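You operate a simulated robot arm through the tools that you are given. There is no shell and no other tool.

You run a simulated two-armed robot. Do the job below in one go: nothing can be reset, and whatever is moved stays where it is left.

JOB
Shut the blue box lid. Put the blue seat card on the shelf of the steel table. Fetch the yellow block and set it on top of the blue mix card. Take the lid off the wax jar and lay it down on the side table. Take the blue sign and leave it on the shelf of the side table. Fetch the yellow sign from the side table and set it on top of the pump card. Take the green cure card and leave it on the shelf of the side table. Turn the pump rate knob to LOW. Do these in any order. Set down upright: blue sign, yellow sign.

The check looks at the end state, three seconds after you hand in, the way a careful person would. Anything else that was tipped, shoved, dropped, spilled or broken makes it a failure. Lids that push on must go on centred and level and be pressed home; caps that screw on are set level and turned clockwise until they are tight.

ROBOT AND FRAMES
Two 7-joint arms with two-finger parallel grippers on one trunk, on a base that drives. Base frame: it is fixed to the floor where the robot stands at the start and does not move with it; the origin is under the middle of the robot, x ahead of it, y to its left, z up. Units: cm, rad, N and s.
The left shoulder is at the start at [6.2, 19.8, 107.9], the right one opposite. With the tool pointing down near the work surface each hand reaches from about 32 to 72 cm from the robot's upright axis, wherever it stands, measured 20 degrees to its own side. Places, roughly: blue box lid [140, -130, 90]; blue mix card [-100, -150, 75]; blue seat card [175, -25, 75]; blue sign [-500, 725, 75]; green cure card [-475, 725, 75]; pump card [-750, 325, 75]; pump rate knob [-510, 670, 100]; shelf of the side table [-480, 710, 30]; shelf of the steel table [-90, -100, 30]; wax jar [-475, 725, 75]; yellow block (5x3x5 cm) [160, -10, 80]; yellow sign [-500, 700, 75]. Payload 1.57 kg a hand.
Tool frame (each hand has its own): the origin (TCP) lies between the finger pads and is the grasp point; the fingertips stand 3 cm ahead of it; z points along the fingers, y is the line along which they close. Largest opening 11 cm; finger width 2.4, thickness 1.2; the body of the gripper, 4.8 by 11.2 cm, starts 7.8 cm behind the TCP.
Orientation is told as [roll, pitch, yaw] about the base's x, y, z axes, in that order, counted from this pose: with the fingers straight down and closing along the base's y, the tool's x points along the base's -x, its y along +y and its z along -z.

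CONTROLS
- The arms move only by the tool servo_tool. It takes "left_targets", "right_targets" or both (then of equal length, played together; a hand with none holds still); each is a list of rows, each a list of 7 numbers: the opening, from 0 (shut) to 1 (fully open), then the shift along the tool's x, y, z in cm, then the turn, a rotation vector about the tool's x, y, z in rad. In form: [[hand, dx, dy, dz, wx, wy, wz], ...]. A call has 1 to 20 rows; each row shifts and turns the commanded pose from where the row before left it, along the tool's axes as they then stand. A row lasts 0.2 s, in which the tool goes at most 5 cm and 0.15 rad; a call with a longer step from one row to the next is refused whole, and so is a gripper value outside its range. A pose out of reach is approached as far as the arm can. The call stops where the force on the tool passes 40 N (or 10 N more than at its start, if that is more) or the arm is blocked; 0.2 s more then pass. Each finger travels about 7.2 cm/s and halts on what it meets, pressing with about 36 N; the grip force reading is that of the motor and also rises with nothing between the fingers. The clock runs only during rows and for 0.2 s after the last one: add rows that do not move to give the fingers time. It gives the time, the measured TCP pose, the force on the tool (base axes), the opening and the grip force at its end, in the units of the frame above (readings bear some noise), with the torque about the TCP (base axes, N m) and any sound that the robot's microphone picked up.
- Cameras (640 x 400 px; columns grow to the right, rows downward): "scene" is now at [11.63, 1.58, 167.05]; the picture's right is [0.17, -0.98, 0.00], its down [-0.69, -0.12, -0.71] and it looks along [0.70, 0.12, -0.70] (base axes); focal length 284 px, centre (320, 200). "left" rides on the left gripper at [7, -1.6, -14.1] in its tool frame; the picture's right is [0.23, 0.97, 0.00], its down [-0.85, 0.20, -0.48] and it looks along [-0.47, 0.11, 0.88] (tool axes); focal length 222 px, centre (320, 200). "right" rides on the right gripper at [7, 1.6, -14.1] in its tool frame; the picture's right is [-0.23, 0.97, 0.00], its down [-0.85, -0.20, -0.48] and it looks along [-0.47, -0.11, 0.88] (tool axes); focal length 222 px, centre (320, 200). There is no depth. A picture from a camera that has moved, and an enlarged one, comes with that camera's place and axes in the base frame and with its lens.
- get_image(camera): a new picture of that camera. The clock stands still meanwhile.
- move_column(by): slides the trunk up (or, below 0, down) by that many cm; the arms and the scene camera ride with it, the base frame stays. It gives what a move gives, with no picture.
- steer(legs): drives the robot by 1 to 6 legs, each [ahead, left, turn to the left] in cm, cm and rad, along the robot's own axes; the way and the turn of a leg run together, so that a leg with both is an arc; at most 150 cm and 3.142 rad a leg. The arms and the cameras ride along, it lands a little off, and it stops where it bumps. It gives what a move gives.
- pan_tilt(pan, tilt): turns the head with the scene camera to pan (to the left, within 1.501 rad either way) and tilt (down, from -0.506 to 1.204), counted from straight ahead of the robot. It gives what a move gives.
- zoom(camera, box): a new picture of the part [left, top, right, bottom] of that camera's present view, enlarged. The clock stands still meanwhile.
- finish_job(): hands the job in; it is judged then, once.

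Places have to be worked out from the pictures, the camera data and where the tool is seen. Open the grippers and draw the arms clear of the work before you hand the job in, unless the task says otherwise.

The tools are called by a JSON object that holds its "method" and its "body". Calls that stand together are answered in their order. servo_tool: Moves the arms, as the interface text tells. Its arguments: {"type":"object","properties":{"left_targets":{"type":"array","items":{"type":"array","items":{"type":"number"}}},"right_targets":{"type":"array","items":{"type":"array","items":{"type":"number"}}}},"required":[]} The other tools are called the same way: move_column (by) slides the trunk up or down; steer (legs) drives the base; pan_tilt (pan, tilt) turns the head that bears the scene camera; get_image (camera) takes a picture; zoom (camera, box) takes an enlarged picture of a part of a camera's view; finish_job () hands the job in.

At the start:

```text
time: 0.0
left_position: [56.28, 29.17, 110.2]
left_tool_rot: [0.001, 0.001, -0.001]
left_wrist_force: [0.3, -1.1, 1.1]
left_moment: [0.02, -0.02, 0.03]
left_opening: 11.0
left_gripper_force: 0.2
right_position: [40.65, -19.47, 112.43]
right_tool_rot: [-0.002, 0.003, 0.001]
right_wrist_force: [0.9, 0.0, -0.4]
right_moment: [0.01, -0.01, 0.04]
right_opening: 10.99
right_gripper_force: 0.0
trunk travel left (down, up): [-67.5, 31.5]
robot x, y, heading: [0.07, 0.01, -0.003]
head pan, tilt: [0.175, 0.777]
```

scene: 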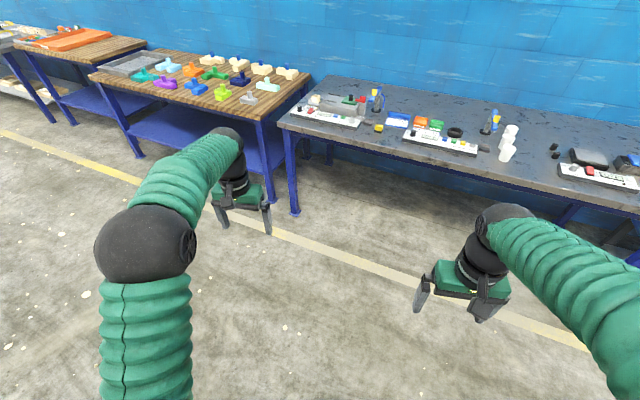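
right: 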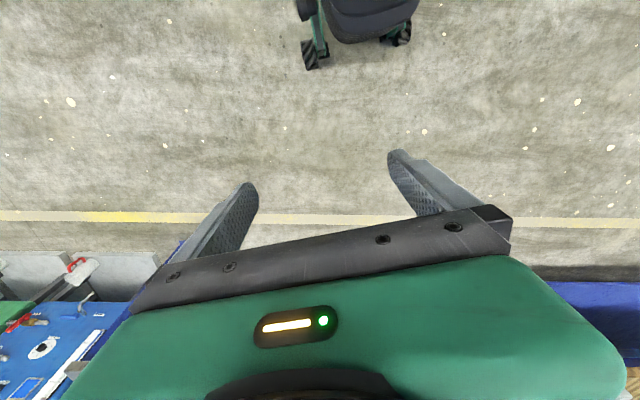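
left: 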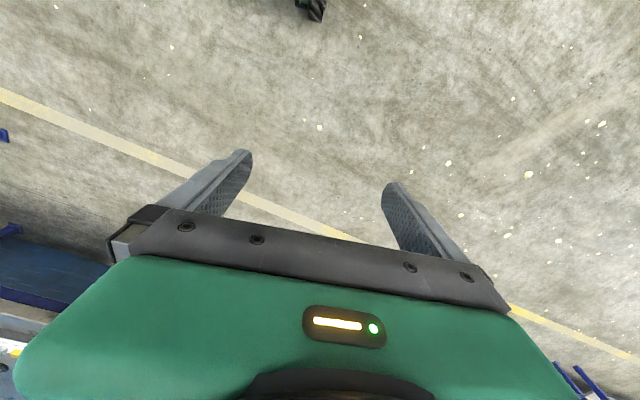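

The scene view shows a long dark table ahead with several items; I look closer before planning.

{"method": "zoom", "body": {"camera": "scene", "box": [270, 60, 470, 185]}}

{"method": "zoom", "body": {"camera": "scene", "box": [440, 90, 640, 215]}}

{"method": "zoom", "body": {"camera": "scene", "box": [80, 20, 320, 170]}}

```text
3.20 times, centred on (370, 122) of scene
camera zoom: at [11.63, 1.58, 167.05], right [0.17, -0.98, 0.0], down [-0.69, -0.12, -0.71], along [0.7, 0.12, -0.7], focal length 909 px, centre (160, 448)
```

zoom: 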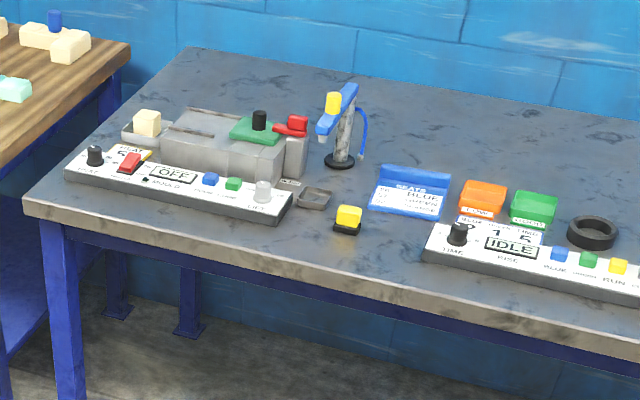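

```text
3.20 times, centred on (540, 152) of scene
camera zoom: at [11.63, 1.58, 167.05], right [0.17, -0.98, 0.0], down [-0.69, -0.12, -0.71], along [0.7, 0.12, -0.7], focal length 909 px, centre (-384, 352)
```

zoom: 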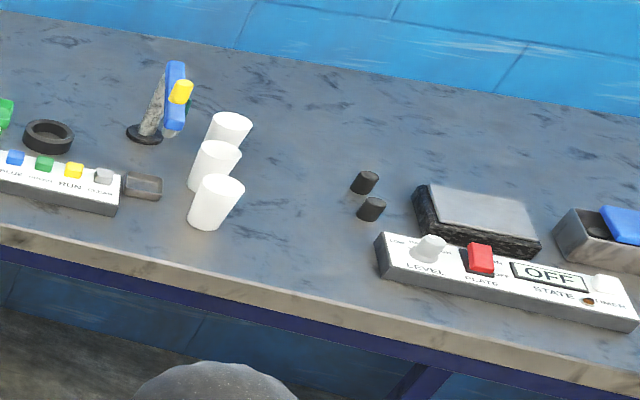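

```text
2.67 times, centred on (200, 95) of scene
camera zoom: at [11.63, 1.58, 167.05], right [0.17, -0.98, 0.0], down [-0.69, -0.12, -0.71], along [0.7, 0.12, -0.7], focal length 757 px, centre (640, 480)
```

zoom: 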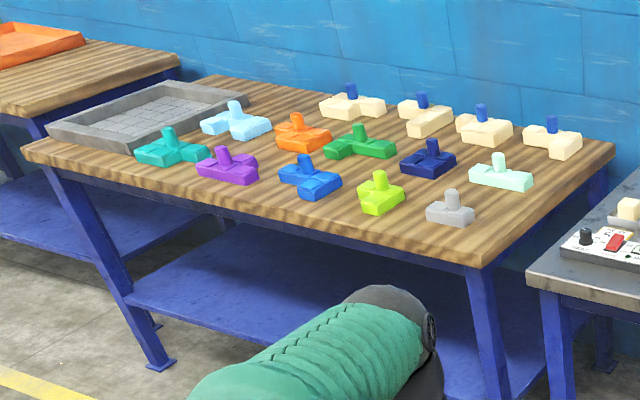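

I look to the right for the box with the blue lid, and then around the room.

{"method": "pan_tilt", "body": {"pan": -0.7, "tilt": 0.6}}

{"method": "get_image", "body": {"camera": "scene"}}

{"method": "pan_tilt", "body": {"pan": -1.5, "tilt": 0.5}}

{"method": "get_image", "body": {"camera": "scene"}}

{"method": "pan_tilt", "body": {"pan": 1.5, "tilt": 0.4}}

{"method": "get_image", "body": {"camera": "scene"}}

```text
time: 1.2
left_position: [56.22, 29.19, 110.32]
left_tool_rot: [0.0, -0.001, 0.0]
left_wrist_force: [-1.3, -0.2, 0.4]
left_moment: [0.02, -0.01, -0.01]
left_opening: 11.01
left_gripper_force: 0.0
right_position: [40.36, -19.45, 112.47]
right_tool_rot: [-0.002, 0.001, -0.001]
right_wrist_force: [0.1, -0.1, 0.1]
right_moment: [-0.03, -0.02, -0.02]
right_opening: 10.99
right_gripper_force: 0.1
trunk travel left (down, up): [-67.5, 31.5]
robot x, y, heading: [0.12, 0.05, -0.003]
head pan, tilt: [-0.7, 0.6]
```

```text
taken
camera scene: at [10.35, -5.54, 168.55], right [-0.64, -0.77, 0.0], down [-0.43, 0.36, -0.82], along [0.63, -0.53, -0.57], focal length 284 px, centre (320, 200)
```

scene: 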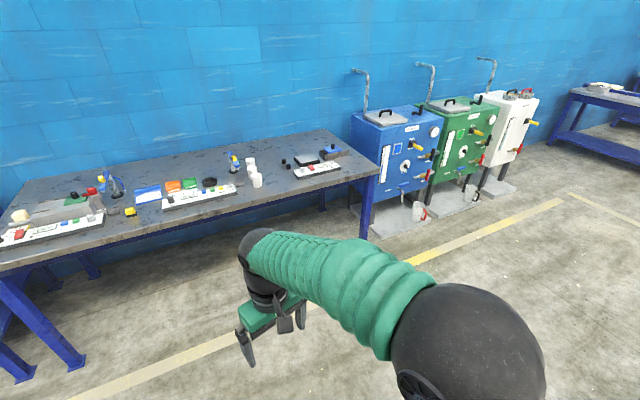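

```text
time: 2.3
left_position: [56.14, 29.17, 110.32]
left_tool_rot: [0.0, 0.001, -0.001]
left_wrist_force: [0.5, 0.1, 0.0]
left_moment: [0.01, 0.02, 0.01]
left_opening: 10.99
left_gripper_force: 0.1
right_position: [40.49, -19.54, 112.51]
right_tool_rot: [-0.002, 0.0, -0.002]
right_wrist_force: [0.9, 0.5, -0.6]
right_moment: [-0.01, 0.02, 0.01]
right_opening: 11.0
right_gripper_force: 0.0
trunk travel left (down, up): [-67.5, 31.5]
robot x, y, heading: [-0.09, -0.09, 0.004]
head pan, tilt: [-1.499, 0.499]
```

```text
taken
camera scene: at [4.23, -8.92, 169.47], right [-1.0, -0.07, 0.0], down [-0.04, 0.48, -0.88], along [0.06, -0.88, -0.48], focal length 284 px, centre (320, 200)
```

scene: 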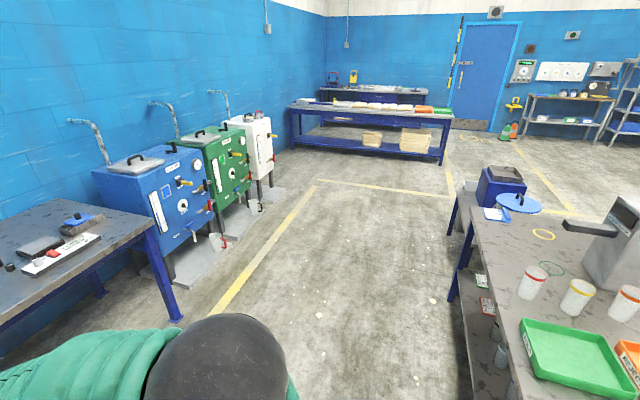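

```text
time: 4.9
left_position: [56.16, 29.17, 110.06]
left_tool_rot: [-0.001, 0.0, 0.0]
left_wrist_force: [0.3, -0.5, 0.9]
left_moment: [0.04, -0.01, -0.03]
left_opening: 11.01
left_gripper_force: 0.0
right_position: [40.44, -19.56, 112.48]
right_tool_rot: [-0.003, -0.002, 0.0]
right_wrist_force: [0.1, -1.2, 0.5]
right_moment: [-0.01, -0.01, 0.02]
right_opening: 11.0
right_gripper_force: 0.0
trunk travel left (down, up): [-67.5, 31.5]
robot x, y, heading: [-0.16, 0.21, -0.004]
head pan, tilt: [1.499, 0.4]
```

```text
taken
camera scene: at [4.24, 9.4, 170.38], right [1.0, -0.07, 0.0], down [-0.03, -0.39, -0.92], along [0.07, 0.92, -0.39], focal length 284 px, centre (320, 200)
```

scene: 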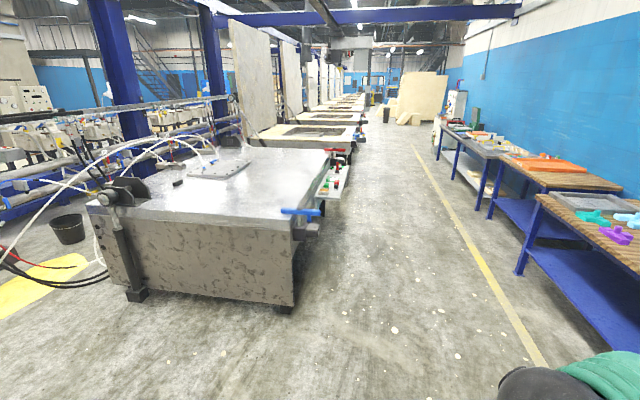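

The box with the blue lid sits at the right end of the table ahead. I drive closer to it and look with the head.

{"method": "steer", "body": {"legs": [[75, -100, 0]]}}

{"method": "pan_tilt", "body": {"pan": -0.2, "tilt": 0.8}}

{"method": "get_image", "body": {"camera": "scene"}}

```text
time: 11.2
left_position: [132.69, -69.68, 110.17]
left_tool_rot: [0.0, -0.001, -0.002]
left_wrist_force: [0.4, 0.5, 0.5]
left_moment: [-0.01, 0.0, 0.03]
left_opening: 10.99
left_gripper_force: 0.0
right_position: [116.82, -118.46, 112.58]
right_tool_rot: [-0.004, 0.0, -0.001]
right_wrist_force: [1.0, 0.0, -0.1]
right_moment: [-0.03, 0.02, 0.02]
right_opening: 10.99
right_gripper_force: 0.0
trunk travel left (down, up): [-67.5, 31.5]
robot x, y, heading: [76.41, -98.93, -0.001]
head pan, tilt: [1.499, 0.4]
```

```text
time: 12.9
left_position: [132.68, -69.86, 110.2]
left_tool_rot: [-0.001, -0.001, -0.002]
left_wrist_force: [0.0, 0.0, 0.5]
left_moment: [-0.04, 0.04, 0.02]
left_opening: 11.0
left_gripper_force: 0.1
right_position: [116.82, -118.61, 112.61]
right_tool_rot: [-0.002, -0.002, -0.001]
right_wrist_force: [0.1, 0.1, 0.1]
right_moment: [0.0, 0.0, 0.01]
right_opening: 11.02
right_gripper_force: 0.0
trunk travel left (down, up): [-67.5, 31.5]
robot x, y, heading: [76.09, -99.22, 0.004]
head pan, tilt: [-0.201, 0.799]
```

```text
taken
camera scene: at [88.02, -100.43, 166.86], right [-0.2, -0.98, 0.0], down [-0.7, 0.14, -0.7], along [0.68, -0.14, -0.72], focal length 284 px, centre (320, 200)
```

scene: 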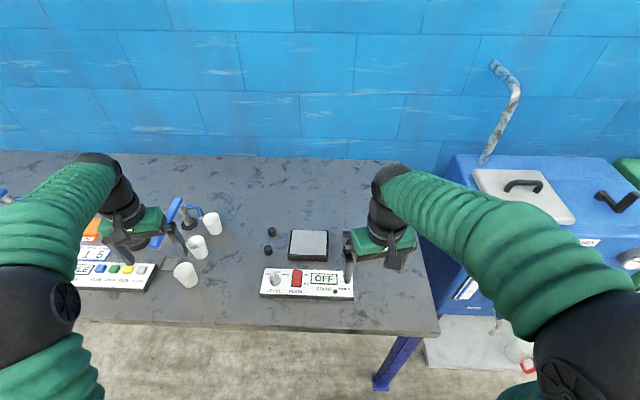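

The right gripper hides the box, so I move that hand aside to the right and back, then look.

{"method": "servo_tool", "body": {"right_targets": [[1, 0, -5, 0, 0, 0, 0], [1, 0, -5, 0, 0, 0, 0], [1, 0, -5, 0, 0, 0, 0], [1, 0, -5, 0, 0, 0, 0], [1, 0, 0, 0, 0, 0, 0]]}}

{"method": "get_image", "body": {"camera": "scene"}}

{"method": "get_image", "body": {"camera": "right"}}

```text
time: 14.2
left_position: [132.63, -70.05, 110.32]
left_tool_rot: [-0.001, -0.001, -0.004]
left_wrist_force: [-0.4, 0.3, 0.6]
left_moment: [0.03, 0.03, 0.01]
left_opening: 10.98
left_gripper_force: 0.1
right_position: [116.46, -138.82, 112.41]
right_tool_rot: [0.0, -0.002, -0.002]
right_wrist_force: [0.1, -0.4, -0.6]
right_moment: [-0.01, 0.01, 0.02]
right_opening: 11.0
right_gripper_force: 0.0
trunk travel left (down, up): [-67.5, 31.5]
robot x, y, heading: [76.59, -98.88, 0.002]
head pan, tilt: [-0.201, 0.799]
```

```text
taken
camera scene: at [88.01, -100.62, 166.86], right [-0.2, -0.98, 0.0], down [-0.7, 0.14, -0.7], along [0.68, -0.14, -0.72], focal length 284 px, centre (320, 200)
```

scene: 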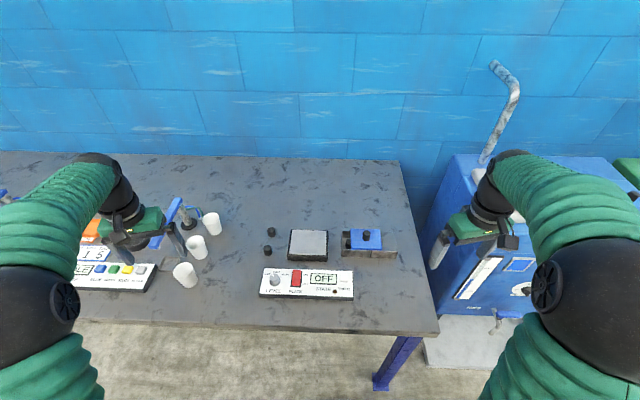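

```text
taken
camera right: at [109.37, -137.14, 126.59], right [0.23, 0.97, 0.0], down [0.85, -0.2, 0.48], along [0.47, -0.11, -0.88], focal length 222 px, centre (320, 200)
```

right: 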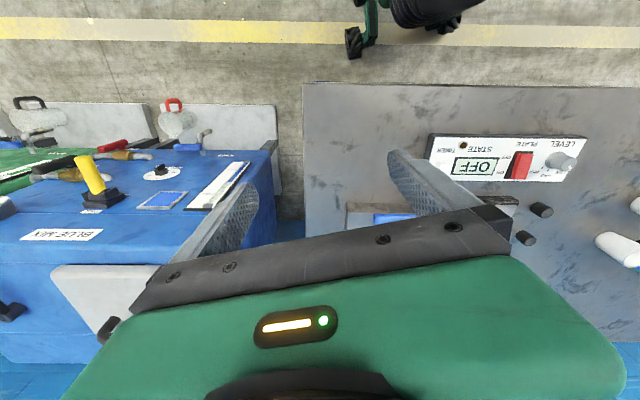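

{"method": "zoom", "body": {"camera": "scene", "box": [280, 210, 420, 300]}}

{"method": "zoom", "body": {"camera": "right", "box": [300, 90, 600, 280]}}

```text
4.44 times, centred on (350, 255) of scene
camera zoom: at [88.01, -100.62, 166.86], right [-0.2, -0.98, 0.0], down [-0.7, 0.14, -0.7], along [0.68, -0.14, -0.72], focal length 1262 px, centre (187, -44)
```

zoom: 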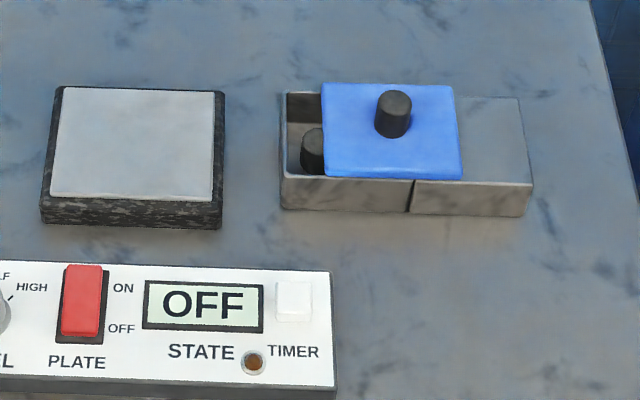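

```text
2.11 times, centred on (450, 185) of right
camera zoom: at [109.37, -137.14, 126.59], right [0.23, 0.97, 0.0], down [0.85, -0.2, 0.48], along [0.47, -0.11, -0.88], focal length 468 px, centre (46, 232)
```

zoom: 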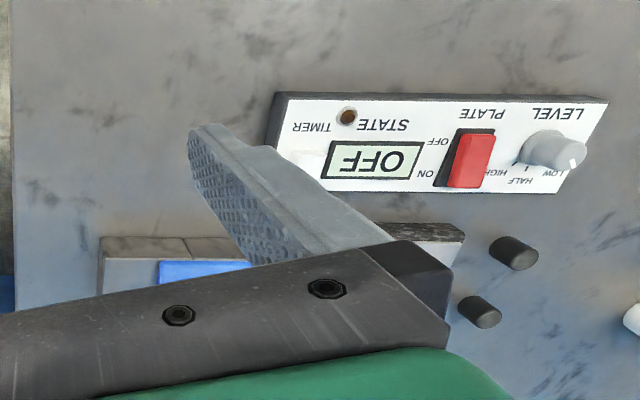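

The box is a grey tray with a sliding blue lid that sits about 3 cm too far right. The table is turned about -0.2 rad, so I drive a bit closer and square up to it.

{"method": "steer", "body": {"legs": [[14, 3.2, 0], [0, 0, -0.21]]}}

{"method": "pan_tilt", "body": {"pan": -0.3, "tilt": 0.9}}

{"method": "get_image", "body": {"camera": "scene"}}

{"method": "get_image", "body": {"camera": "right"}}

```text
time: 16.3
left_position: [151.93, -78.96, 110.21]
left_tool_rot: [-0.001, -0.001, -0.209]
left_wrist_force: [0.6, -0.4, 1.0]
left_moment: [0.0, -0.01, -0.01]
left_opening: 10.98
left_gripper_force: 0.0
right_position: [121.79, -142.94, 112.35]
right_tool_rot: [0.0, -0.001, -0.208]
right_wrist_force: [0.2, 0.5, -0.3]
right_moment: [-0.03, -0.02, -0.01]
right_opening: 11.03
right_gripper_force: 0.0
trunk travel left (down, up): [-67.5, 31.5]
robot x, y, heading: [90.55, -95.67, -0.209]
head pan, tilt: [-0.201, 0.799]
```

```text
time: 16.9
left_position: [151.72, -78.99, 110.35]
left_tool_rot: [0.0, -0.001, -0.21]
left_wrist_force: [-0.1, 0.2, 0.3]
left_moment: [0.02, 0.05, 0.01]
left_opening: 11.01
left_gripper_force: 0.0
right_position: [121.62, -142.85, 112.57]
right_tool_rot: [-0.001, -0.004, -0.209]
right_wrist_force: [0.0, -0.1, -0.7]
right_moment: [0.02, 0.01, 0.02]
right_opening: 11.0
right_gripper_force: 0.0
trunk travel left (down, up): [-67.5, 31.5]
robot x, y, heading: [90.6, -95.47, -0.211]
head pan, tilt: [-0.3, 0.901]
```

```text
taken
camera scene: at [100.97, -100.13, 166.06], right [-0.49, -0.87, 0.0], down [-0.69, 0.38, -0.62], along [0.54, -0.3, -0.79], focal length 284 px, centre (320, 200)
```

scene: 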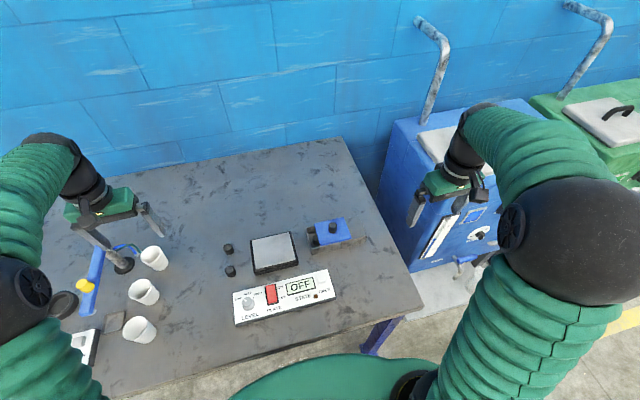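

```text
taken
camera right: at [115.01, -139.82, 126.59], right [0.42, 0.91, 0.0], down [0.79, -0.37, 0.48], along [0.43, -0.2, -0.88], focal length 222 px, centre (320, 200)
```

right: 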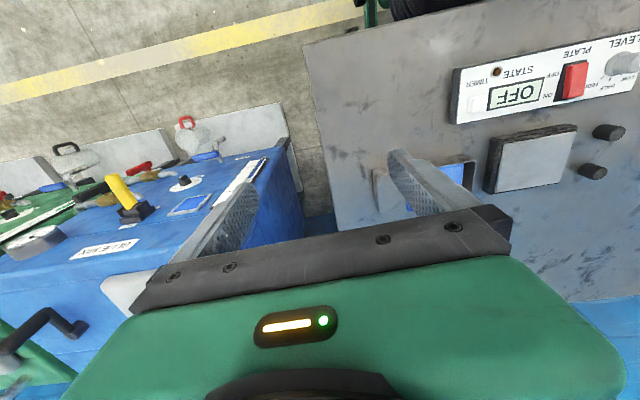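

{"method": "zoom", "body": {"camera": "right", "box": [340, 30, 640, 218]}}

{"method": "zoom", "body": {"camera": "scene", "box": [210, 195, 410, 320]}}

```text
2.13 times, centred on (490, 124) of right
camera zoom: at [115.01, -139.82, 126.59], right [0.42, 0.91, 0.0], down [0.79, -0.37, 0.48], along [0.43, -0.2, -0.88], focal length 473 px, centre (-42, 362)
```

zoom: 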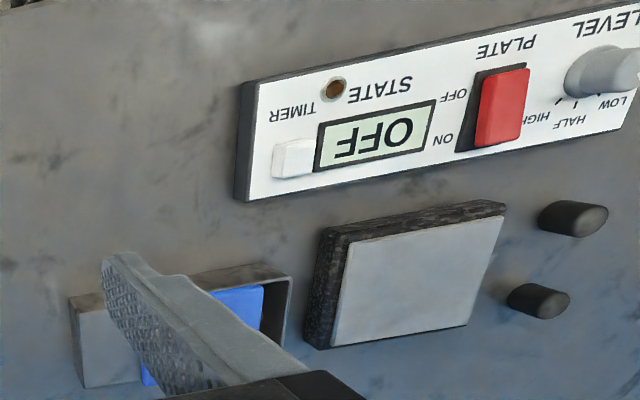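

```text
3.20 times, centred on (310, 258) of scene
camera zoom: at [100.97, -100.13, 166.06], right [-0.49, -0.87, 0.0], down [-0.69, 0.38, -0.62], along [0.54, -0.3, -0.79], focal length 909 px, centre (352, 16)
```

zoom: 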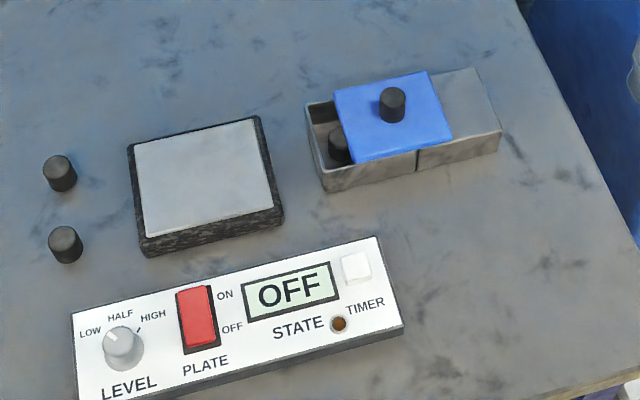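

I estimate the lid knob at about (143, -128.5, 89), with the lid top near z 86. I bring the right hand over it.

{"method": "servo_tool", "body": {"right_targets": [[1, -4.5, 4.6, 0, 0, 0, 0.04], [1, -4.5, 4.6, 0, 0, 0, 0], [1, -4.5, 4.6, 0, 0, 0, 0], [1, -4.4, 2.5, 4, 0, 0, 0], [1, 0, 2.0, 4.5, 0, 0, 0], [1, 0, 0, 4, 0, 0, 0], [1, 0, 0, 0, 0, 0, 0]]}}

{"method": "get_image", "body": {"camera": "right"}}

{"method": "get_image", "body": {"camera": "scene"}}

```text
refused: row 1 steps farther than a row can; nothing moved
```

```text
taken
camera right: at [115.01, -139.82, 126.59], right [0.42, 0.91, 0.0], down [0.79, -0.37, 0.48], along [0.43, -0.2, -0.88], focal length 222 px, centre (320, 200)
```

right: 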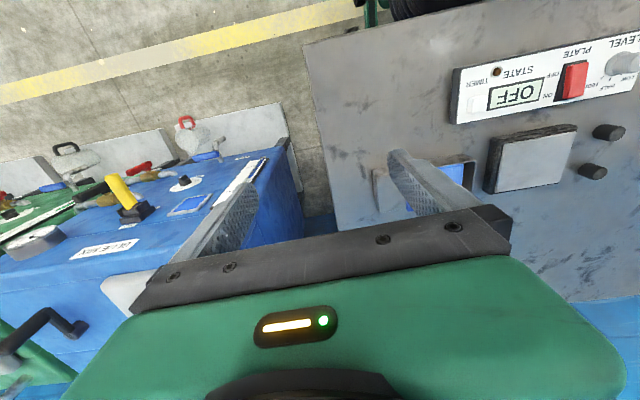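

```text
taken
camera scene: at [100.97, -100.13, 166.06], right [-0.49, -0.87, 0.0], down [-0.69, 0.38, -0.62], along [0.54, -0.3, -0.79], focal length 284 px, centre (320, 200)
```

scene: 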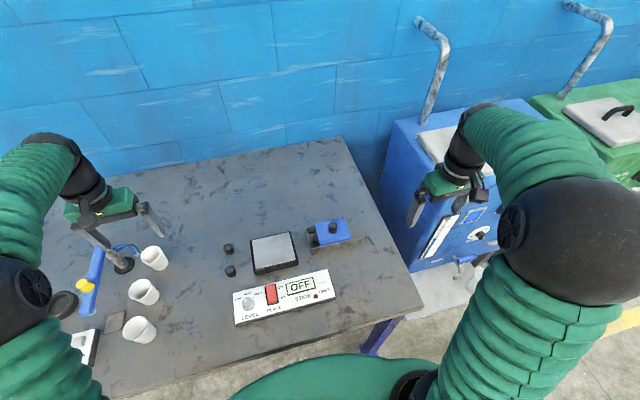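

The step limit is 5 cm in total per row, so I split the same move into smaller rows.

{"method": "servo_tool", "body": {"right_targets": [[1, -3, 3.1, 0, 0, 0, 0.04], [1, -3, 3.1, 0, 0, 0, 0], [1, -3, 3.1, 0, 0, 0, 0], [1, -3, 3.1, 0, 0, 0, 0], [1, -3, 3.1, 0, 0, 0, 0], [1, -2.9, 3.0, 0, 0, 0, 0], [1, 0, 0, 4, 0, 0, 0], [1, 0, 0, 4.5, 0, 0, 0], [1, 0, 0, 4, 0, 0, 0], [1, 0, 0, 0, 0, 0, 0]]}}

{"method": "get_image", "body": {"camera": "right"}}

{"method": "get_image", "body": {"camera": "scene"}}

```text
time: 19.1
left_position: [151.63, -78.84, 110.39]
left_tool_rot: [-0.001, 0.0, -0.21]
left_wrist_force: [0.1, -0.3, -0.6]
left_moment: [0.0, -0.03, -0.01]
left_opening: 10.99
left_gripper_force: 0.1
right_position: [143.15, -128.85, 100.23]
right_tool_rot: [-0.003, -0.004, -0.25]
right_wrist_force: [0.0, -0.2, -0.5]
right_moment: [0.0, 0.01, 0.03]
right_opening: 11.04
right_gripper_force: 0.1
trunk travel left (down, up): [-67.5, 31.5]
robot x, y, heading: [90.95, -95.83, -0.205]
head pan, tilt: [-0.3, 0.901]
```

```text
taken
camera right: at [136.72, -125.39, 114.34], right [0.46, 0.89, 0.0], down [0.78, -0.4, 0.48], along [0.43, -0.22, -0.88], focal length 222 px, centre (320, 200)
```

right: 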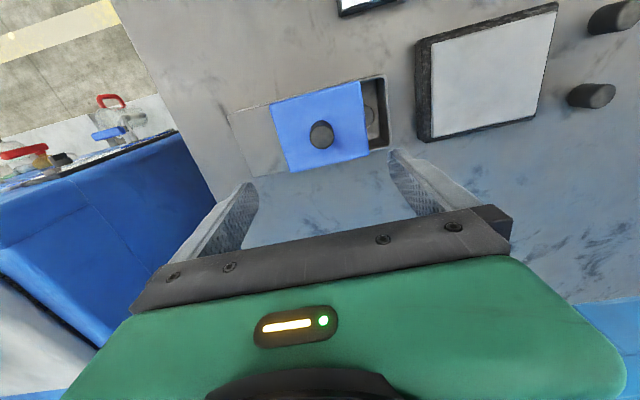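

```text
taken
camera scene: at [100.97, -100.02, 166.07], right [-0.49, -0.87, 0.0], down [-0.69, 0.38, -0.62], along [0.54, -0.3, -0.79], focal length 284 px, centre (320, 200)
```

scene: 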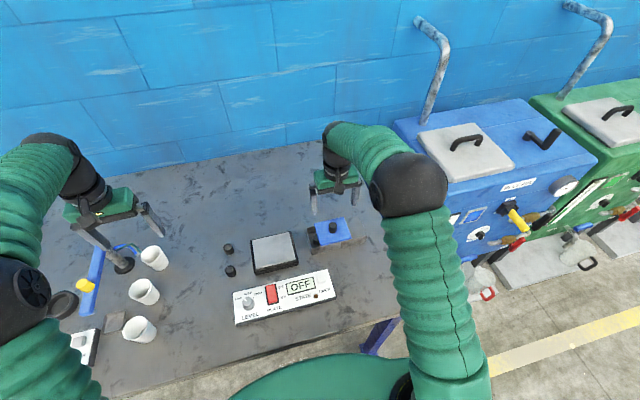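

The knob appears higher than I first took it: two views agree on a knob top near z 92 and a lid near z 89.5. I shift the hand toward it and descend partway.

{"method": "servo_tool", "body": {"right_targets": [[1, 2.3, 0.5, 0, 0, 0, 0], [1, 0, 0, 4, 0, 0, 0], [1, 0, 0, 0, 0, 0, 0]]}}

{"method": "get_image", "body": {"camera": "right"}}

{"method": "zoom", "body": {"camera": "scene", "box": [210, 155, 410, 280]}}

```text
time: 19.9
left_position: [151.65, -78.91, 110.41]
left_tool_rot: [0.001, -0.001, -0.209]
left_wrist_force: [0.1, -0.1, 0.1]
left_moment: [-0.01, 0.02, 0.03]
left_opening: 11.0
left_gripper_force: 0.1
right_position: [141.22, -127.97, 95.99]
right_tool_rot: [0.0, 0.0, -0.251]
right_wrist_force: [0.1, 0.7, 0.2]
right_moment: [0.0, 0.01, 0.04]
right_opening: 11.0
right_gripper_force: 0.0
trunk travel left (down, up): [-67.5, 31.5]
robot x, y, heading: [90.96, -95.79, -0.21]
head pan, tilt: [-0.3, 0.901]
```

```text
taken
camera right: at [134.67, -124.56, 110.08], right [0.46, 0.89, 0.0], down [0.78, -0.4, 0.48], along [0.43, -0.22, -0.88], focal length 222 px, centre (320, 200)
```

right: 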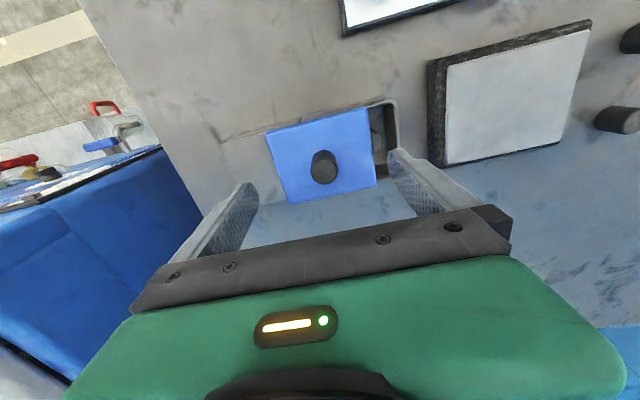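

```text
3.20 times, centred on (310, 218) of scene
camera zoom: at [101.07, -100.1, 166.06], right [-0.49, -0.87, 0.0], down [-0.69, 0.38, -0.62], along [0.54, -0.3, -0.79], focal length 909 px, centre (352, 144)
```

zoom: 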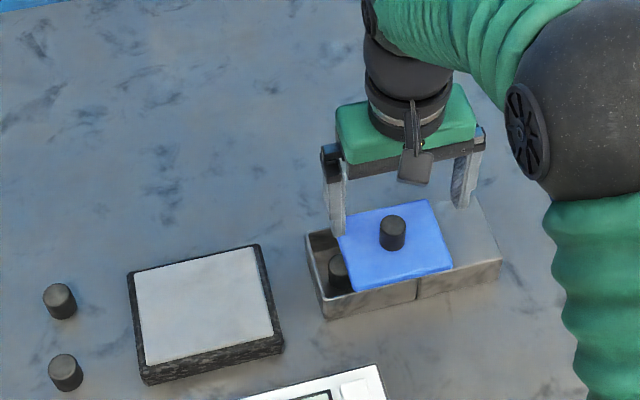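

The knob now lies nearly on the tool axis, with its centre about 6 cm below the TCP. I go down in small steps while watching force.

{"method": "servo_tool", "body": {"right_targets": [[1, 0, 0.1, 2, 0, 0, 0], [1, 0, 0, 0, 0, 0, 0]]}}

{"method": "get_image", "body": {"camera": "right"}}

{"method": "zoom", "body": {"camera": "scene", "box": [280, 185, 380, 248]}}

```text
time: 20.6
left_position: [151.72, -78.85, 110.41]
left_tool_rot: [-0.001, -0.002, -0.21]
left_wrist_force: [0.6, -0.1, 0.5]
left_moment: [-0.02, 0.01, 0.05]
left_opening: 11.02
left_gripper_force: 0.1
right_position: [141.04, -128.05, 94.04]
right_tool_rot: [-0.001, -0.003, -0.25]
right_wrist_force: [0.1, -0.2, 0.8]
right_moment: [0.02, 0.03, -0.01]
right_opening: 10.99
right_gripper_force: 0.2
trunk travel left (down, up): [-67.5, 31.5]
robot x, y, heading: [90.89, -95.64, -0.211]
head pan, tilt: [-0.3, 0.901]
```

```text
taken
camera right: at [134.64, -124.69, 108.15], right [0.46, 0.89, 0.0], down [0.78, -0.4, 0.48], along [0.43, -0.22, -0.88], focal length 222 px, centre (320, 200)
```

right: 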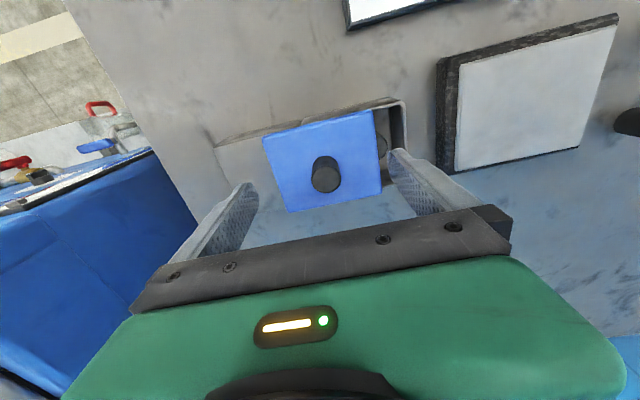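

```text
6.35 times, centred on (330, 216) of scene
camera zoom: at [101.03, -100.07, 166.06], right [-0.49, -0.87, 0.0], down [-0.69, 0.38, -0.62], along [0.54, -0.3, -0.79], focal length 1803 px, centre (256, 95)
```

zoom: 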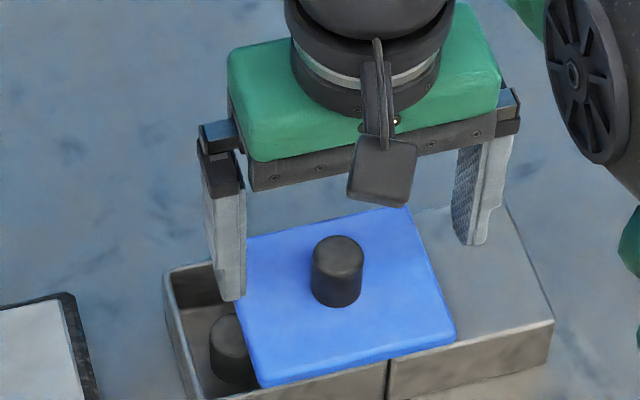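

I check the knob geometry closer in the wrist camera before closing.

{"method": "zoom", "body": {"camera": "right", "box": [240, 90, 420, 220]}}

```text
3.08 times, centred on (330, 155) of right
camera zoom: at [134.64, -124.69, 108.15], right [0.46, 0.89, 0.0], down [0.78, -0.4, 0.48], along [0.43, -0.22, -0.88], focal length 684 px, centre (289, 338)
```

zoom: 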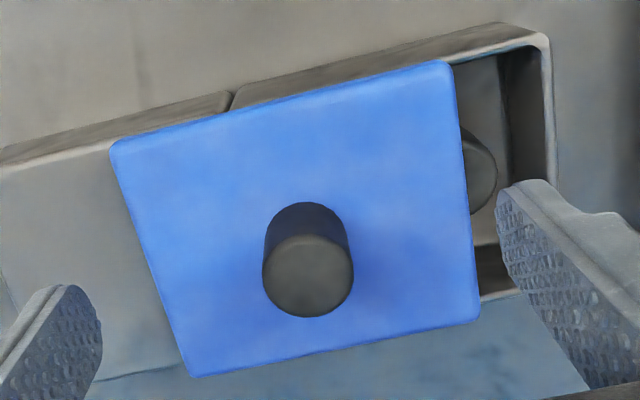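

The knob top is near z 90, lid top near z 87, about 0.8 cm ahead and 0.3 cm left of the tool axis. I correct, go down 3.1 cm and grip the knob.

{"method": "servo_tool", "body": {"right_targets": [[1, -0.8, 0.3, 0, 0, 0, 0], [1, 0, 0, 2, 0, 0, 0], [1, 0, 0, 1.1, 0, 0, 0], [0.1, 0, 0, 0, 0, 0, 0], [0.1, 0, 0, 0, 0, 0, 0], [0.1, 0, 0, 0, 0, 0, 0], [0.1, 0, 0, 0, 0, 0, 0], [0.1, 0, 0, 0, 0, 0, 0]]}}

{"method": "zoom", "body": {"camera": "right", "box": [240, 90, 420, 220]}}

{"method": "zoom", "body": {"camera": "scene", "box": [280, 185, 380, 248]}}

```text
time: 22.4
left_position: [151.7, -78.79, 110.3]
left_tool_rot: [0.0, -0.002, -0.21]
left_wrist_force: [0.1, -0.8, -0.6]
left_moment: [-0.01, -0.02, 0.02]
left_opening: 11.02
left_gripper_force: 0.0
right_position: [142.13, -128.03, 91.02]
right_tool_rot: [0.0, -0.003, -0.249]
right_wrist_force: [0.9, 0.1, -1.5]
right_moment: [0.5, -0.31, -0.03]
right_opening: 2.55
right_gripper_force: 36.8
trunk travel left (down, up): [-67.5, 31.5]
robot x, y, heading: [90.81, -95.66, -0.21]
head pan, tilt: [-0.3, 0.901]
```

```text
3.08 times, centred on (330, 155) of right
camera zoom: at [135.74, -124.64, 105.03], right [0.46, 0.89, 0.0], down [0.78, -0.4, 0.48], along [0.43, -0.22, -0.88], focal length 684 px, centre (289, 338)
```

zoom: 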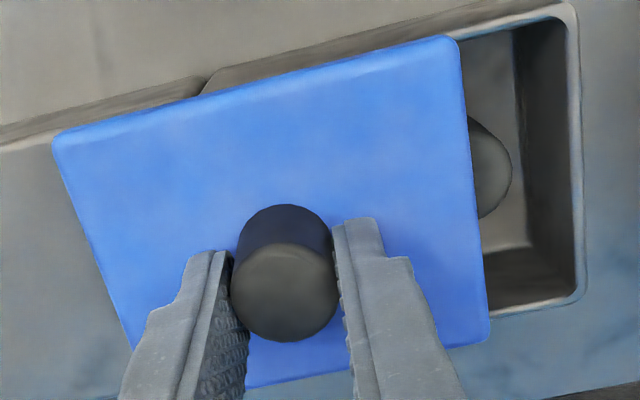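

```text
6.35 times, centred on (330, 216) of scene
camera zoom: at [101.03, -100.08, 166.06], right [-0.49, -0.87, 0.0], down [-0.69, 0.38, -0.62], along [0.54, -0.3, -0.79], focal length 1803 px, centre (256, 95)
```

zoom: 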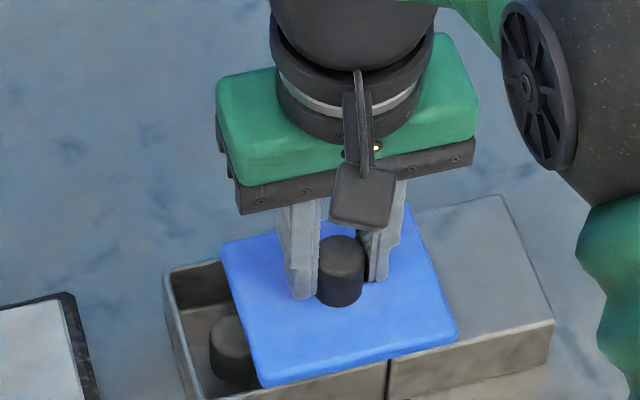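

The knob is gripped (opening 2.55 cm). I slide the lid left along the tool's y in small steps.

{"method": "servo_tool", "body": {"right_targets": [[0.1, 0, 0.7, 0, 0, 0, 0], [0.1, 0, 0.7, 0, 0, 0, 0], [0.1, 0, 0.6, 0, 0, 0, 0], [0.1, 0, 0.5, 0, 0, 0, 0], [0.1, 0, 0, 0, 0, 0, 0]]}}

{"method": "zoom", "body": {"camera": "right", "box": [240, 90, 420, 220]}}

{"method": "zoom", "body": {"camera": "scene", "box": [280, 185, 380, 248]}}

```text
time: 23.6
left_position: [151.74, -78.95, 110.36]
left_tool_rot: [0.0, -0.001, -0.208]
left_wrist_force: [-0.6, -0.5, 0.0]
left_moment: [0.01, -0.03, 0.03]
left_opening: 11.01
left_gripper_force: 0.0
right_position: [142.85, -125.52, 90.91]
right_tool_rot: [-0.001, -0.003, -0.249]
right_wrist_force: [-0.5, 0.8, -5.1]
right_moment: [0.37, -0.83, -0.11]
right_opening: 2.56
right_gripper_force: 36.6
trunk travel left (down, up): [-67.5, 31.5]
robot x, y, heading: [90.15, -95.75, -0.21]
head pan, tilt: [-0.3, 0.901]
```

```text
3.08 times, centred on (330, 155) of right
camera zoom: at [136.37, -122.16, 105.03], right [0.46, 0.89, 0.0], down [0.78, -0.4, 0.48], along [0.43, -0.22, -0.88], focal length 684 px, centre (289, 338)
```

zoom: 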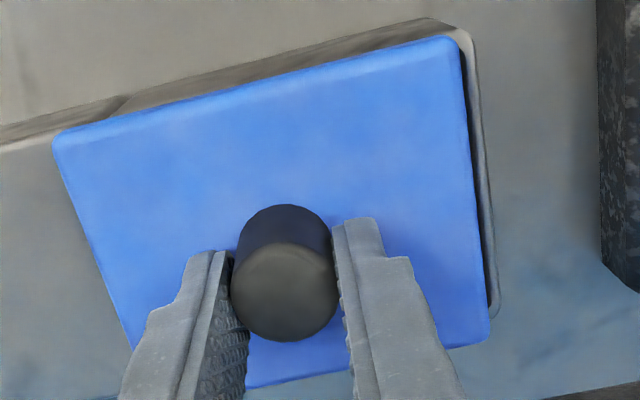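

```text
6.35 times, centred on (330, 216) of scene
camera zoom: at [101.08, -100.07, 166.05], right [-0.49, -0.87, 0.0], down [-0.69, 0.38, -0.62], along [0.54, -0.3, -0.79], focal length 1803 px, centre (256, 95)
```

zoom: 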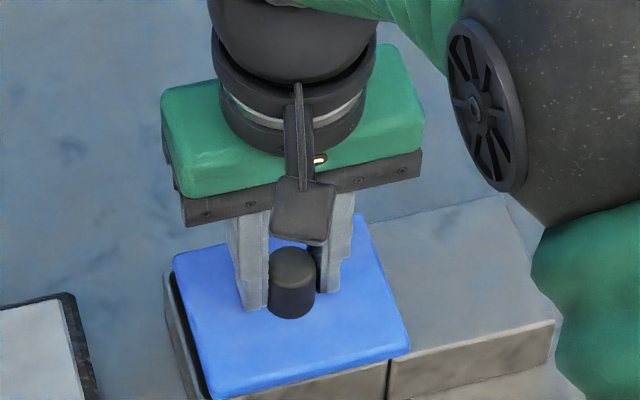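

About 0.8–1 cm remains; I continue slowly.

{"method": "servo_tool", "body": {"right_targets": [[0.1, 0, 0.3, 0, 0, 0, 0], [0.1, 0, 0.3, 0, 0, 0, 0], [0.1, 0, 0.2, 0, 0, 0, 0], [0.1, 0, 0, 0, 0, 0, 0]]}}

{"method": "zoom", "body": {"camera": "right", "box": [240, 90, 420, 220]}}

{"method": "zoom", "body": {"camera": "scene", "box": [280, 185, 380, 248]}}

```text
time: 24.6
left_position: [151.64, -78.88, 110.34]
left_tool_rot: [-0.001, -0.003, -0.209]
left_wrist_force: [0.1, -0.6, 0.0]
left_moment: [-0.01, 0.01, 0.03]
left_opening: 11.02
left_gripper_force: 0.0
right_position: [143.01, -124.81, 90.95]
right_tool_rot: [-0.003, -0.003, -0.25]
right_wrist_force: [0.2, 0.7, 4.3]
right_moment: [0.78, 0.7, 0.03]
right_opening: 2.55
right_gripper_force: 36.9
trunk travel left (down, up): [-67.5, 31.5]
robot x, y, heading: [90.95, -96.06, -0.21]
head pan, tilt: [-0.3, 0.901]
```

```text
3.08 times, centred on (330, 155) of right
camera zoom: at [136.53, -121.38, 105.02], right [0.46, 0.89, 0.0], down [0.78, -0.4, 0.48], along [0.43, -0.22, -0.88], focal length 684 px, centre (289, 338)
```

zoom: 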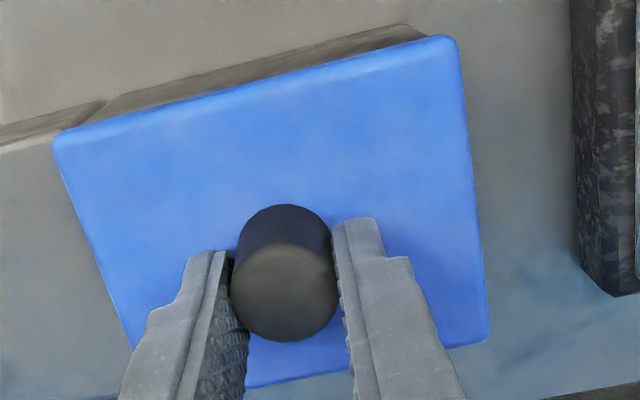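

```text
6.35 times, centred on (330, 216) of scene
camera zoom: at [100.97, -99.98, 166.08], right [-0.49, -0.87, 0.0], down [-0.69, 0.38, -0.62], along [0.54, -0.3, -0.79], focal length 1803 px, centre (256, 95)
```

zoom: 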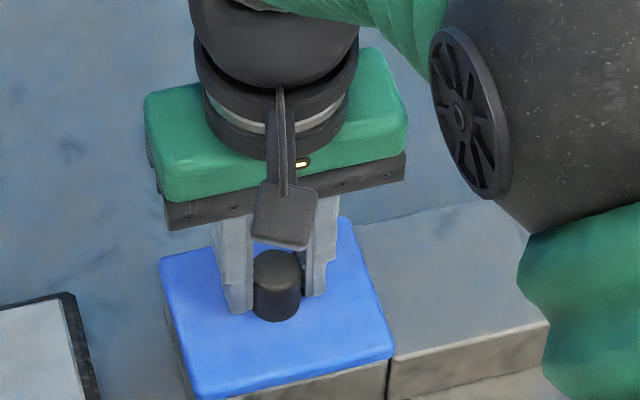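

The lid now covers the rim. I nudge it 0.3 cm more to feel whether it has reached its stop.

{"method": "servo_tool", "body": {"right_targets": [[0.1, 0, 0.15, 0, 0, 0, 0], [0.1, 0, 0.15, 0, 0, 0, 0], [0.1, 0, 0, 0, 0, 0, 0]]}}

{"method": "zoom", "body": {"camera": "scene", "box": [280, 185, 380, 248]}}

```text
time: 25.4
left_position: [151.7, -79.0, 110.41]
left_tool_rot: [0.002, -0.002, -0.209]
left_wrist_force: [0.3, 0.2, 0.5]
left_moment: [0.02, -0.03, 0.01]
left_opening: 11.02
left_gripper_force: 0.0
right_position: [142.94, -124.74, 90.85]
right_tool_rot: [0.0, -0.003, -0.251]
right_wrist_force: [-0.9, -4.9, -1.9]
right_moment: [0.15, -0.87, -0.1]
right_opening: 2.56
right_gripper_force: 37.0
trunk travel left (down, up): [-67.5, 31.5]
robot x, y, heading: [90.62, -95.84, -0.21]
head pan, tilt: [-0.3, 0.901]
```

```text
6.35 times, centred on (330, 216) of scene
camera zoom: at [100.98, -100.24, 166.05], right [-0.49, -0.87, 0.0], down [-0.69, 0.38, -0.62], along [0.54, -0.3, -0.79], focal length 1803 px, centre (256, 95)
```

zoom: 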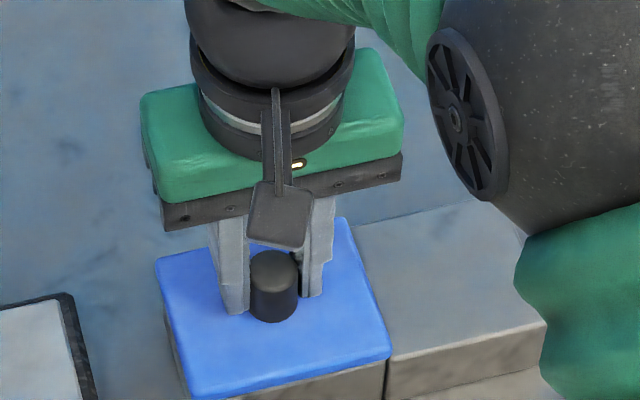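

Force rose against the motion and the lid barely moved: it is at its stop. I ease off, open and lift away.

{"method": "servo_tool", "body": {"right_targets": [[0.1, 0, -0.15, 0, 0, 0, 0], [1, 0, 0, 0, 0, 0, 0], [1, 0, 0, 0, 0, 0, 0], [1, 0, 0, 0, 0, 0, 0], [1, 0, 0, 0, 0, 0, 0], [1, 0, 0, -4, 0, 0, 0], [1, 0, 0, -5, 0, 0, 0], [1, 0, 0, -5, 0, 0, 0], [1, 0, 0, -5, 0, 0, 0], [1, 0, 0, 0, 0, 0, 0]]}}

{"method": "zoom", "body": {"camera": "scene", "box": [260, 185, 400, 272]}}

{"method": "zoom", "body": {"camera": "right", "box": [200, 20, 420, 180]}}

```text
time: 27.6
left_position: [151.73, -78.79, 110.35]
left_tool_rot: [0.0, -0.001, -0.209]
left_wrist_force: [0.7, 0.3, 0.3]
left_moment: [0.0, 0.03, 0.01]
left_opening: 11.0
left_gripper_force: 0.1
right_position: [143.04, -124.7, 109.95]
right_tool_rot: [-0.002, -0.002, -0.249]
right_wrist_force: [0.0, 0.1, 0.4]
right_moment: [0.0, 0.0, -0.03]
right_opening: 10.99
right_gripper_force: 0.0
trunk travel left (down, up): [-67.5, 31.5]
robot x, y, heading: [90.88, -95.81, -0.21]
head pan, tilt: [-0.3, 0.901]
```

```text
4.57 times, centred on (330, 228) of scene
camera zoom: at [101.02, -100.02, 166.06], right [-0.49, -0.87, 0.0], down [-0.69, 0.38, -0.62], along [0.54, -0.3, -0.79], focal length 1298 px, centre (274, 70)
```

zoom: 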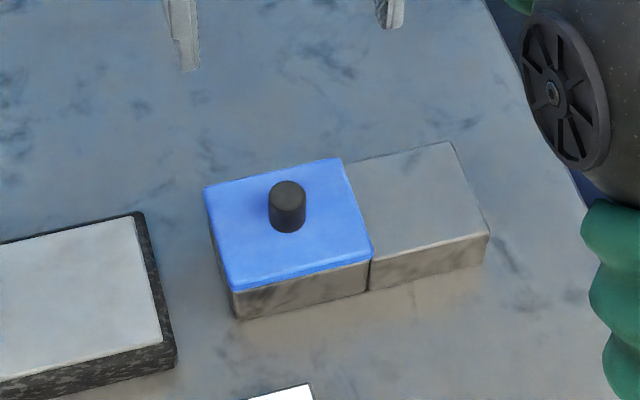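

```text
2.50 times, centred on (310, 100) of right
camera zoom: at [136.42, -121.31, 124.12], right [0.46, 0.89, 0.0], down [0.78, -0.4, 0.48], along [0.43, -0.22, -0.88], focal length 555 px, centre (345, 450)
```

zoom: 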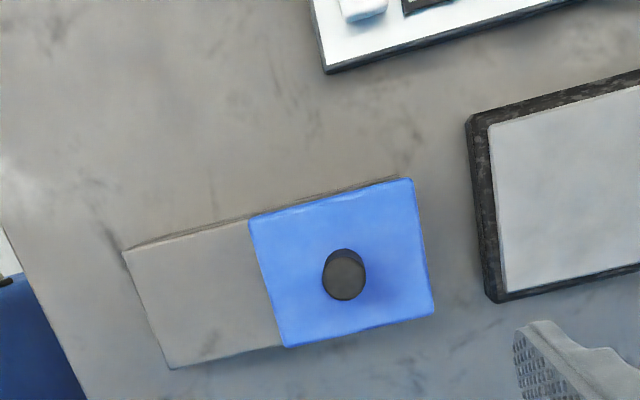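

The blue box lid is shut. Next the seat card and yellow block: I raise the trunk for clearance and strafe left along the table.

{"method": "move_column", "body": {"by": 12}}

{"method": "steer", "body": {"legs": [[-5, 95, -0.03]]}}

{"method": "pan_tilt", "body": {"pan": 0.0, "tilt": 0.9}}

{"method": "get_image", "body": {"camera": "scene"}}

{"method": "get_image", "body": {"camera": "right"}}

{"method": "get_image", "body": {"camera": "left"}}

```text
time: 29.1
left_position: [151.69, -78.9, 122.24]
left_tool_rot: [0.0, -0.002, -0.208]
left_wrist_force: [0.3, -0.5, 0.3]
left_moment: [-0.03, -0.02, 0.01]
left_opening: 10.99
left_gripper_force: 0.1
right_position: [142.94, -124.79, 121.92]
right_tool_rot: [-0.001, -0.002, -0.249]
right_wrist_force: [-0.5, 0.1, 0.4]
right_moment: [0.02, -0.02, -0.03]
right_opening: 11.0
right_gripper_force: 0.0
trunk travel left (down, up): [-79.5, 19.5]
robot x, y, heading: [91.14, -95.65, -0.21]
head pan, tilt: [-0.3, 0.901]
```

```text
time: 34.0
left_position: [167.98, 11.35, 122.33]
left_tool_rot: [0.002, -0.001, -0.24]
left_wrist_force: [0.2, -0.7, 0.4]
left_moment: [0.03, -0.01, 0.02]
left_opening: 11.03
left_gripper_force: 0.1
right_position: [157.88, -34.22, 121.91]
right_tool_rot: [0.002, -0.003, -0.281]
right_wrist_force: [0.1, 0.3, 0.8]
right_moment: [0.01, -0.01, -0.01]
right_opening: 11.01
right_gripper_force: 0.0
trunk travel left (down, up): [-79.5, 19.5]
robot x, y, heading: [106.7, -3.62, -0.237]
head pan, tilt: [-0.3, 0.901]
```

```text
time: 34.8
left_position: [167.9, 11.47, 122.4]
left_tool_rot: [0.0, -0.005, -0.241]
left_wrist_force: [0.2, 0.0, 0.1]
left_moment: [0.02, 0.01, 0.02]
left_opening: 11.02
left_gripper_force: 0.0
right_position: [157.88, -33.99, 122.01]
right_tool_rot: [0.001, -0.004, -0.281]
right_wrist_force: [0.2, -0.7, -0.1]
right_moment: [0.03, 0.02, 0.01]
right_opening: 11.0
right_gripper_force: 0.1
trunk travel left (down, up): [-79.5, 19.5]
robot x, y, heading: [106.39, -3.51, -0.242]
head pan, tilt: [0.0, 0.901]
```

```text
taken
camera scene: at [117.73, -5.99, 178.06], right [-0.24, -0.97, 0.0], down [-0.76, 0.19, -0.62], along [0.6, -0.15, -0.79], focal length 284 px, centre (320, 200)
```

scene: 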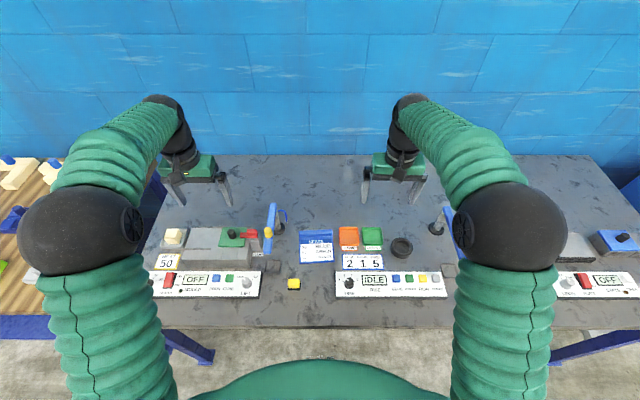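

```text
taken
camera right: at [151.34, -30.37, 136.17], right [0.49, 0.87, 0.0], down [0.76, -0.43, 0.48], along [0.42, -0.24, -0.88], focal length 222 px, centre (320, 200)
```

right: 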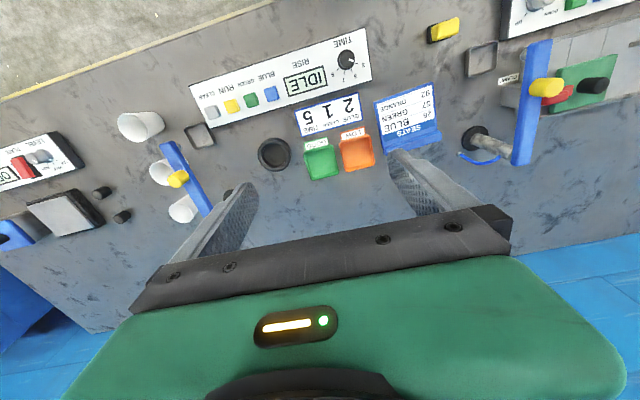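

```text
taken
camera left: at [160.77, 11.54, 136.56], right [0.01, 1.0, 0.0], down [0.88, -0.01, 0.48], along [0.48, -0.01, -0.88], focal length 222 px, centre (320, 200)
```

left: 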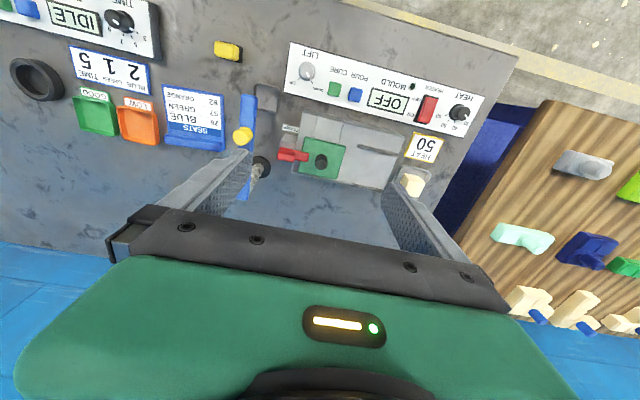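

{"method": "zoom", "body": {"camera": "scene", "box": [240, 190, 420, 302]}}

{"method": "zoom", "body": {"camera": "right", "box": [280, 10, 500, 147]}}

{"method": "zoom", "body": {"camera": "left", "box": [60, 10, 300, 160]}}

```text
3.56 times, centred on (330, 246) of scene
camera zoom: at [117.73, -5.99, 178.06], right [-0.24, -0.97, 0.0], down [-0.76, 0.19, -0.62], along [0.6, -0.15, -0.79], focal length 1010 px, centre (284, 36)
```

zoom: 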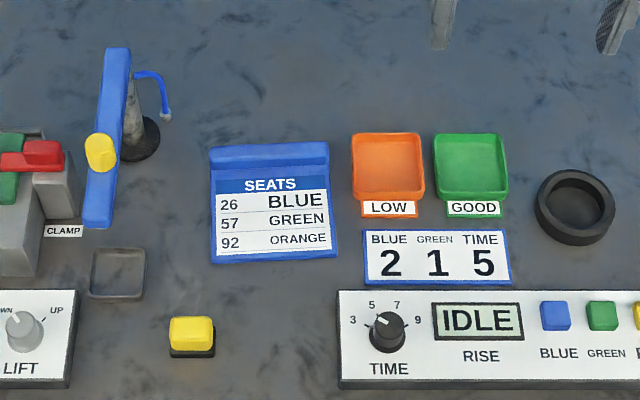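

```text
2.91 times, centred on (390, 78) of right
camera zoom: at [151.34, -30.37, 136.17], right [0.49, 0.87, 0.0], down [0.76, -0.43, 0.48], along [0.42, -0.24, -0.88], focal length 646 px, centre (116, 554)
```

zoom: 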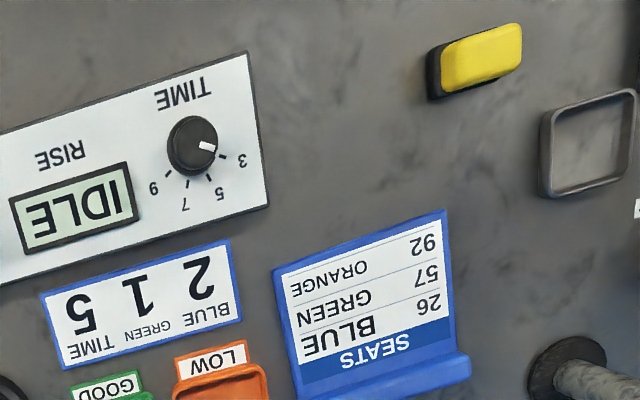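

```text
2.67 times, centred on (180, 85) of left
camera zoom: at [160.77, 11.54, 136.56], right [0.01, 1.0, 0.0], down [0.88, -0.01, 0.48], along [0.48, -0.01, -0.88], focal length 592 px, centre (693, 507)
```

zoom: 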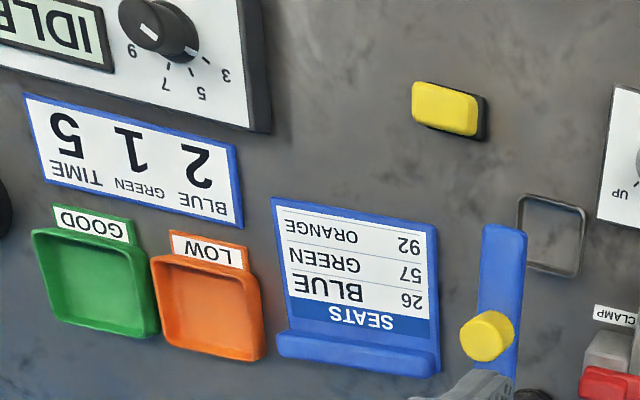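

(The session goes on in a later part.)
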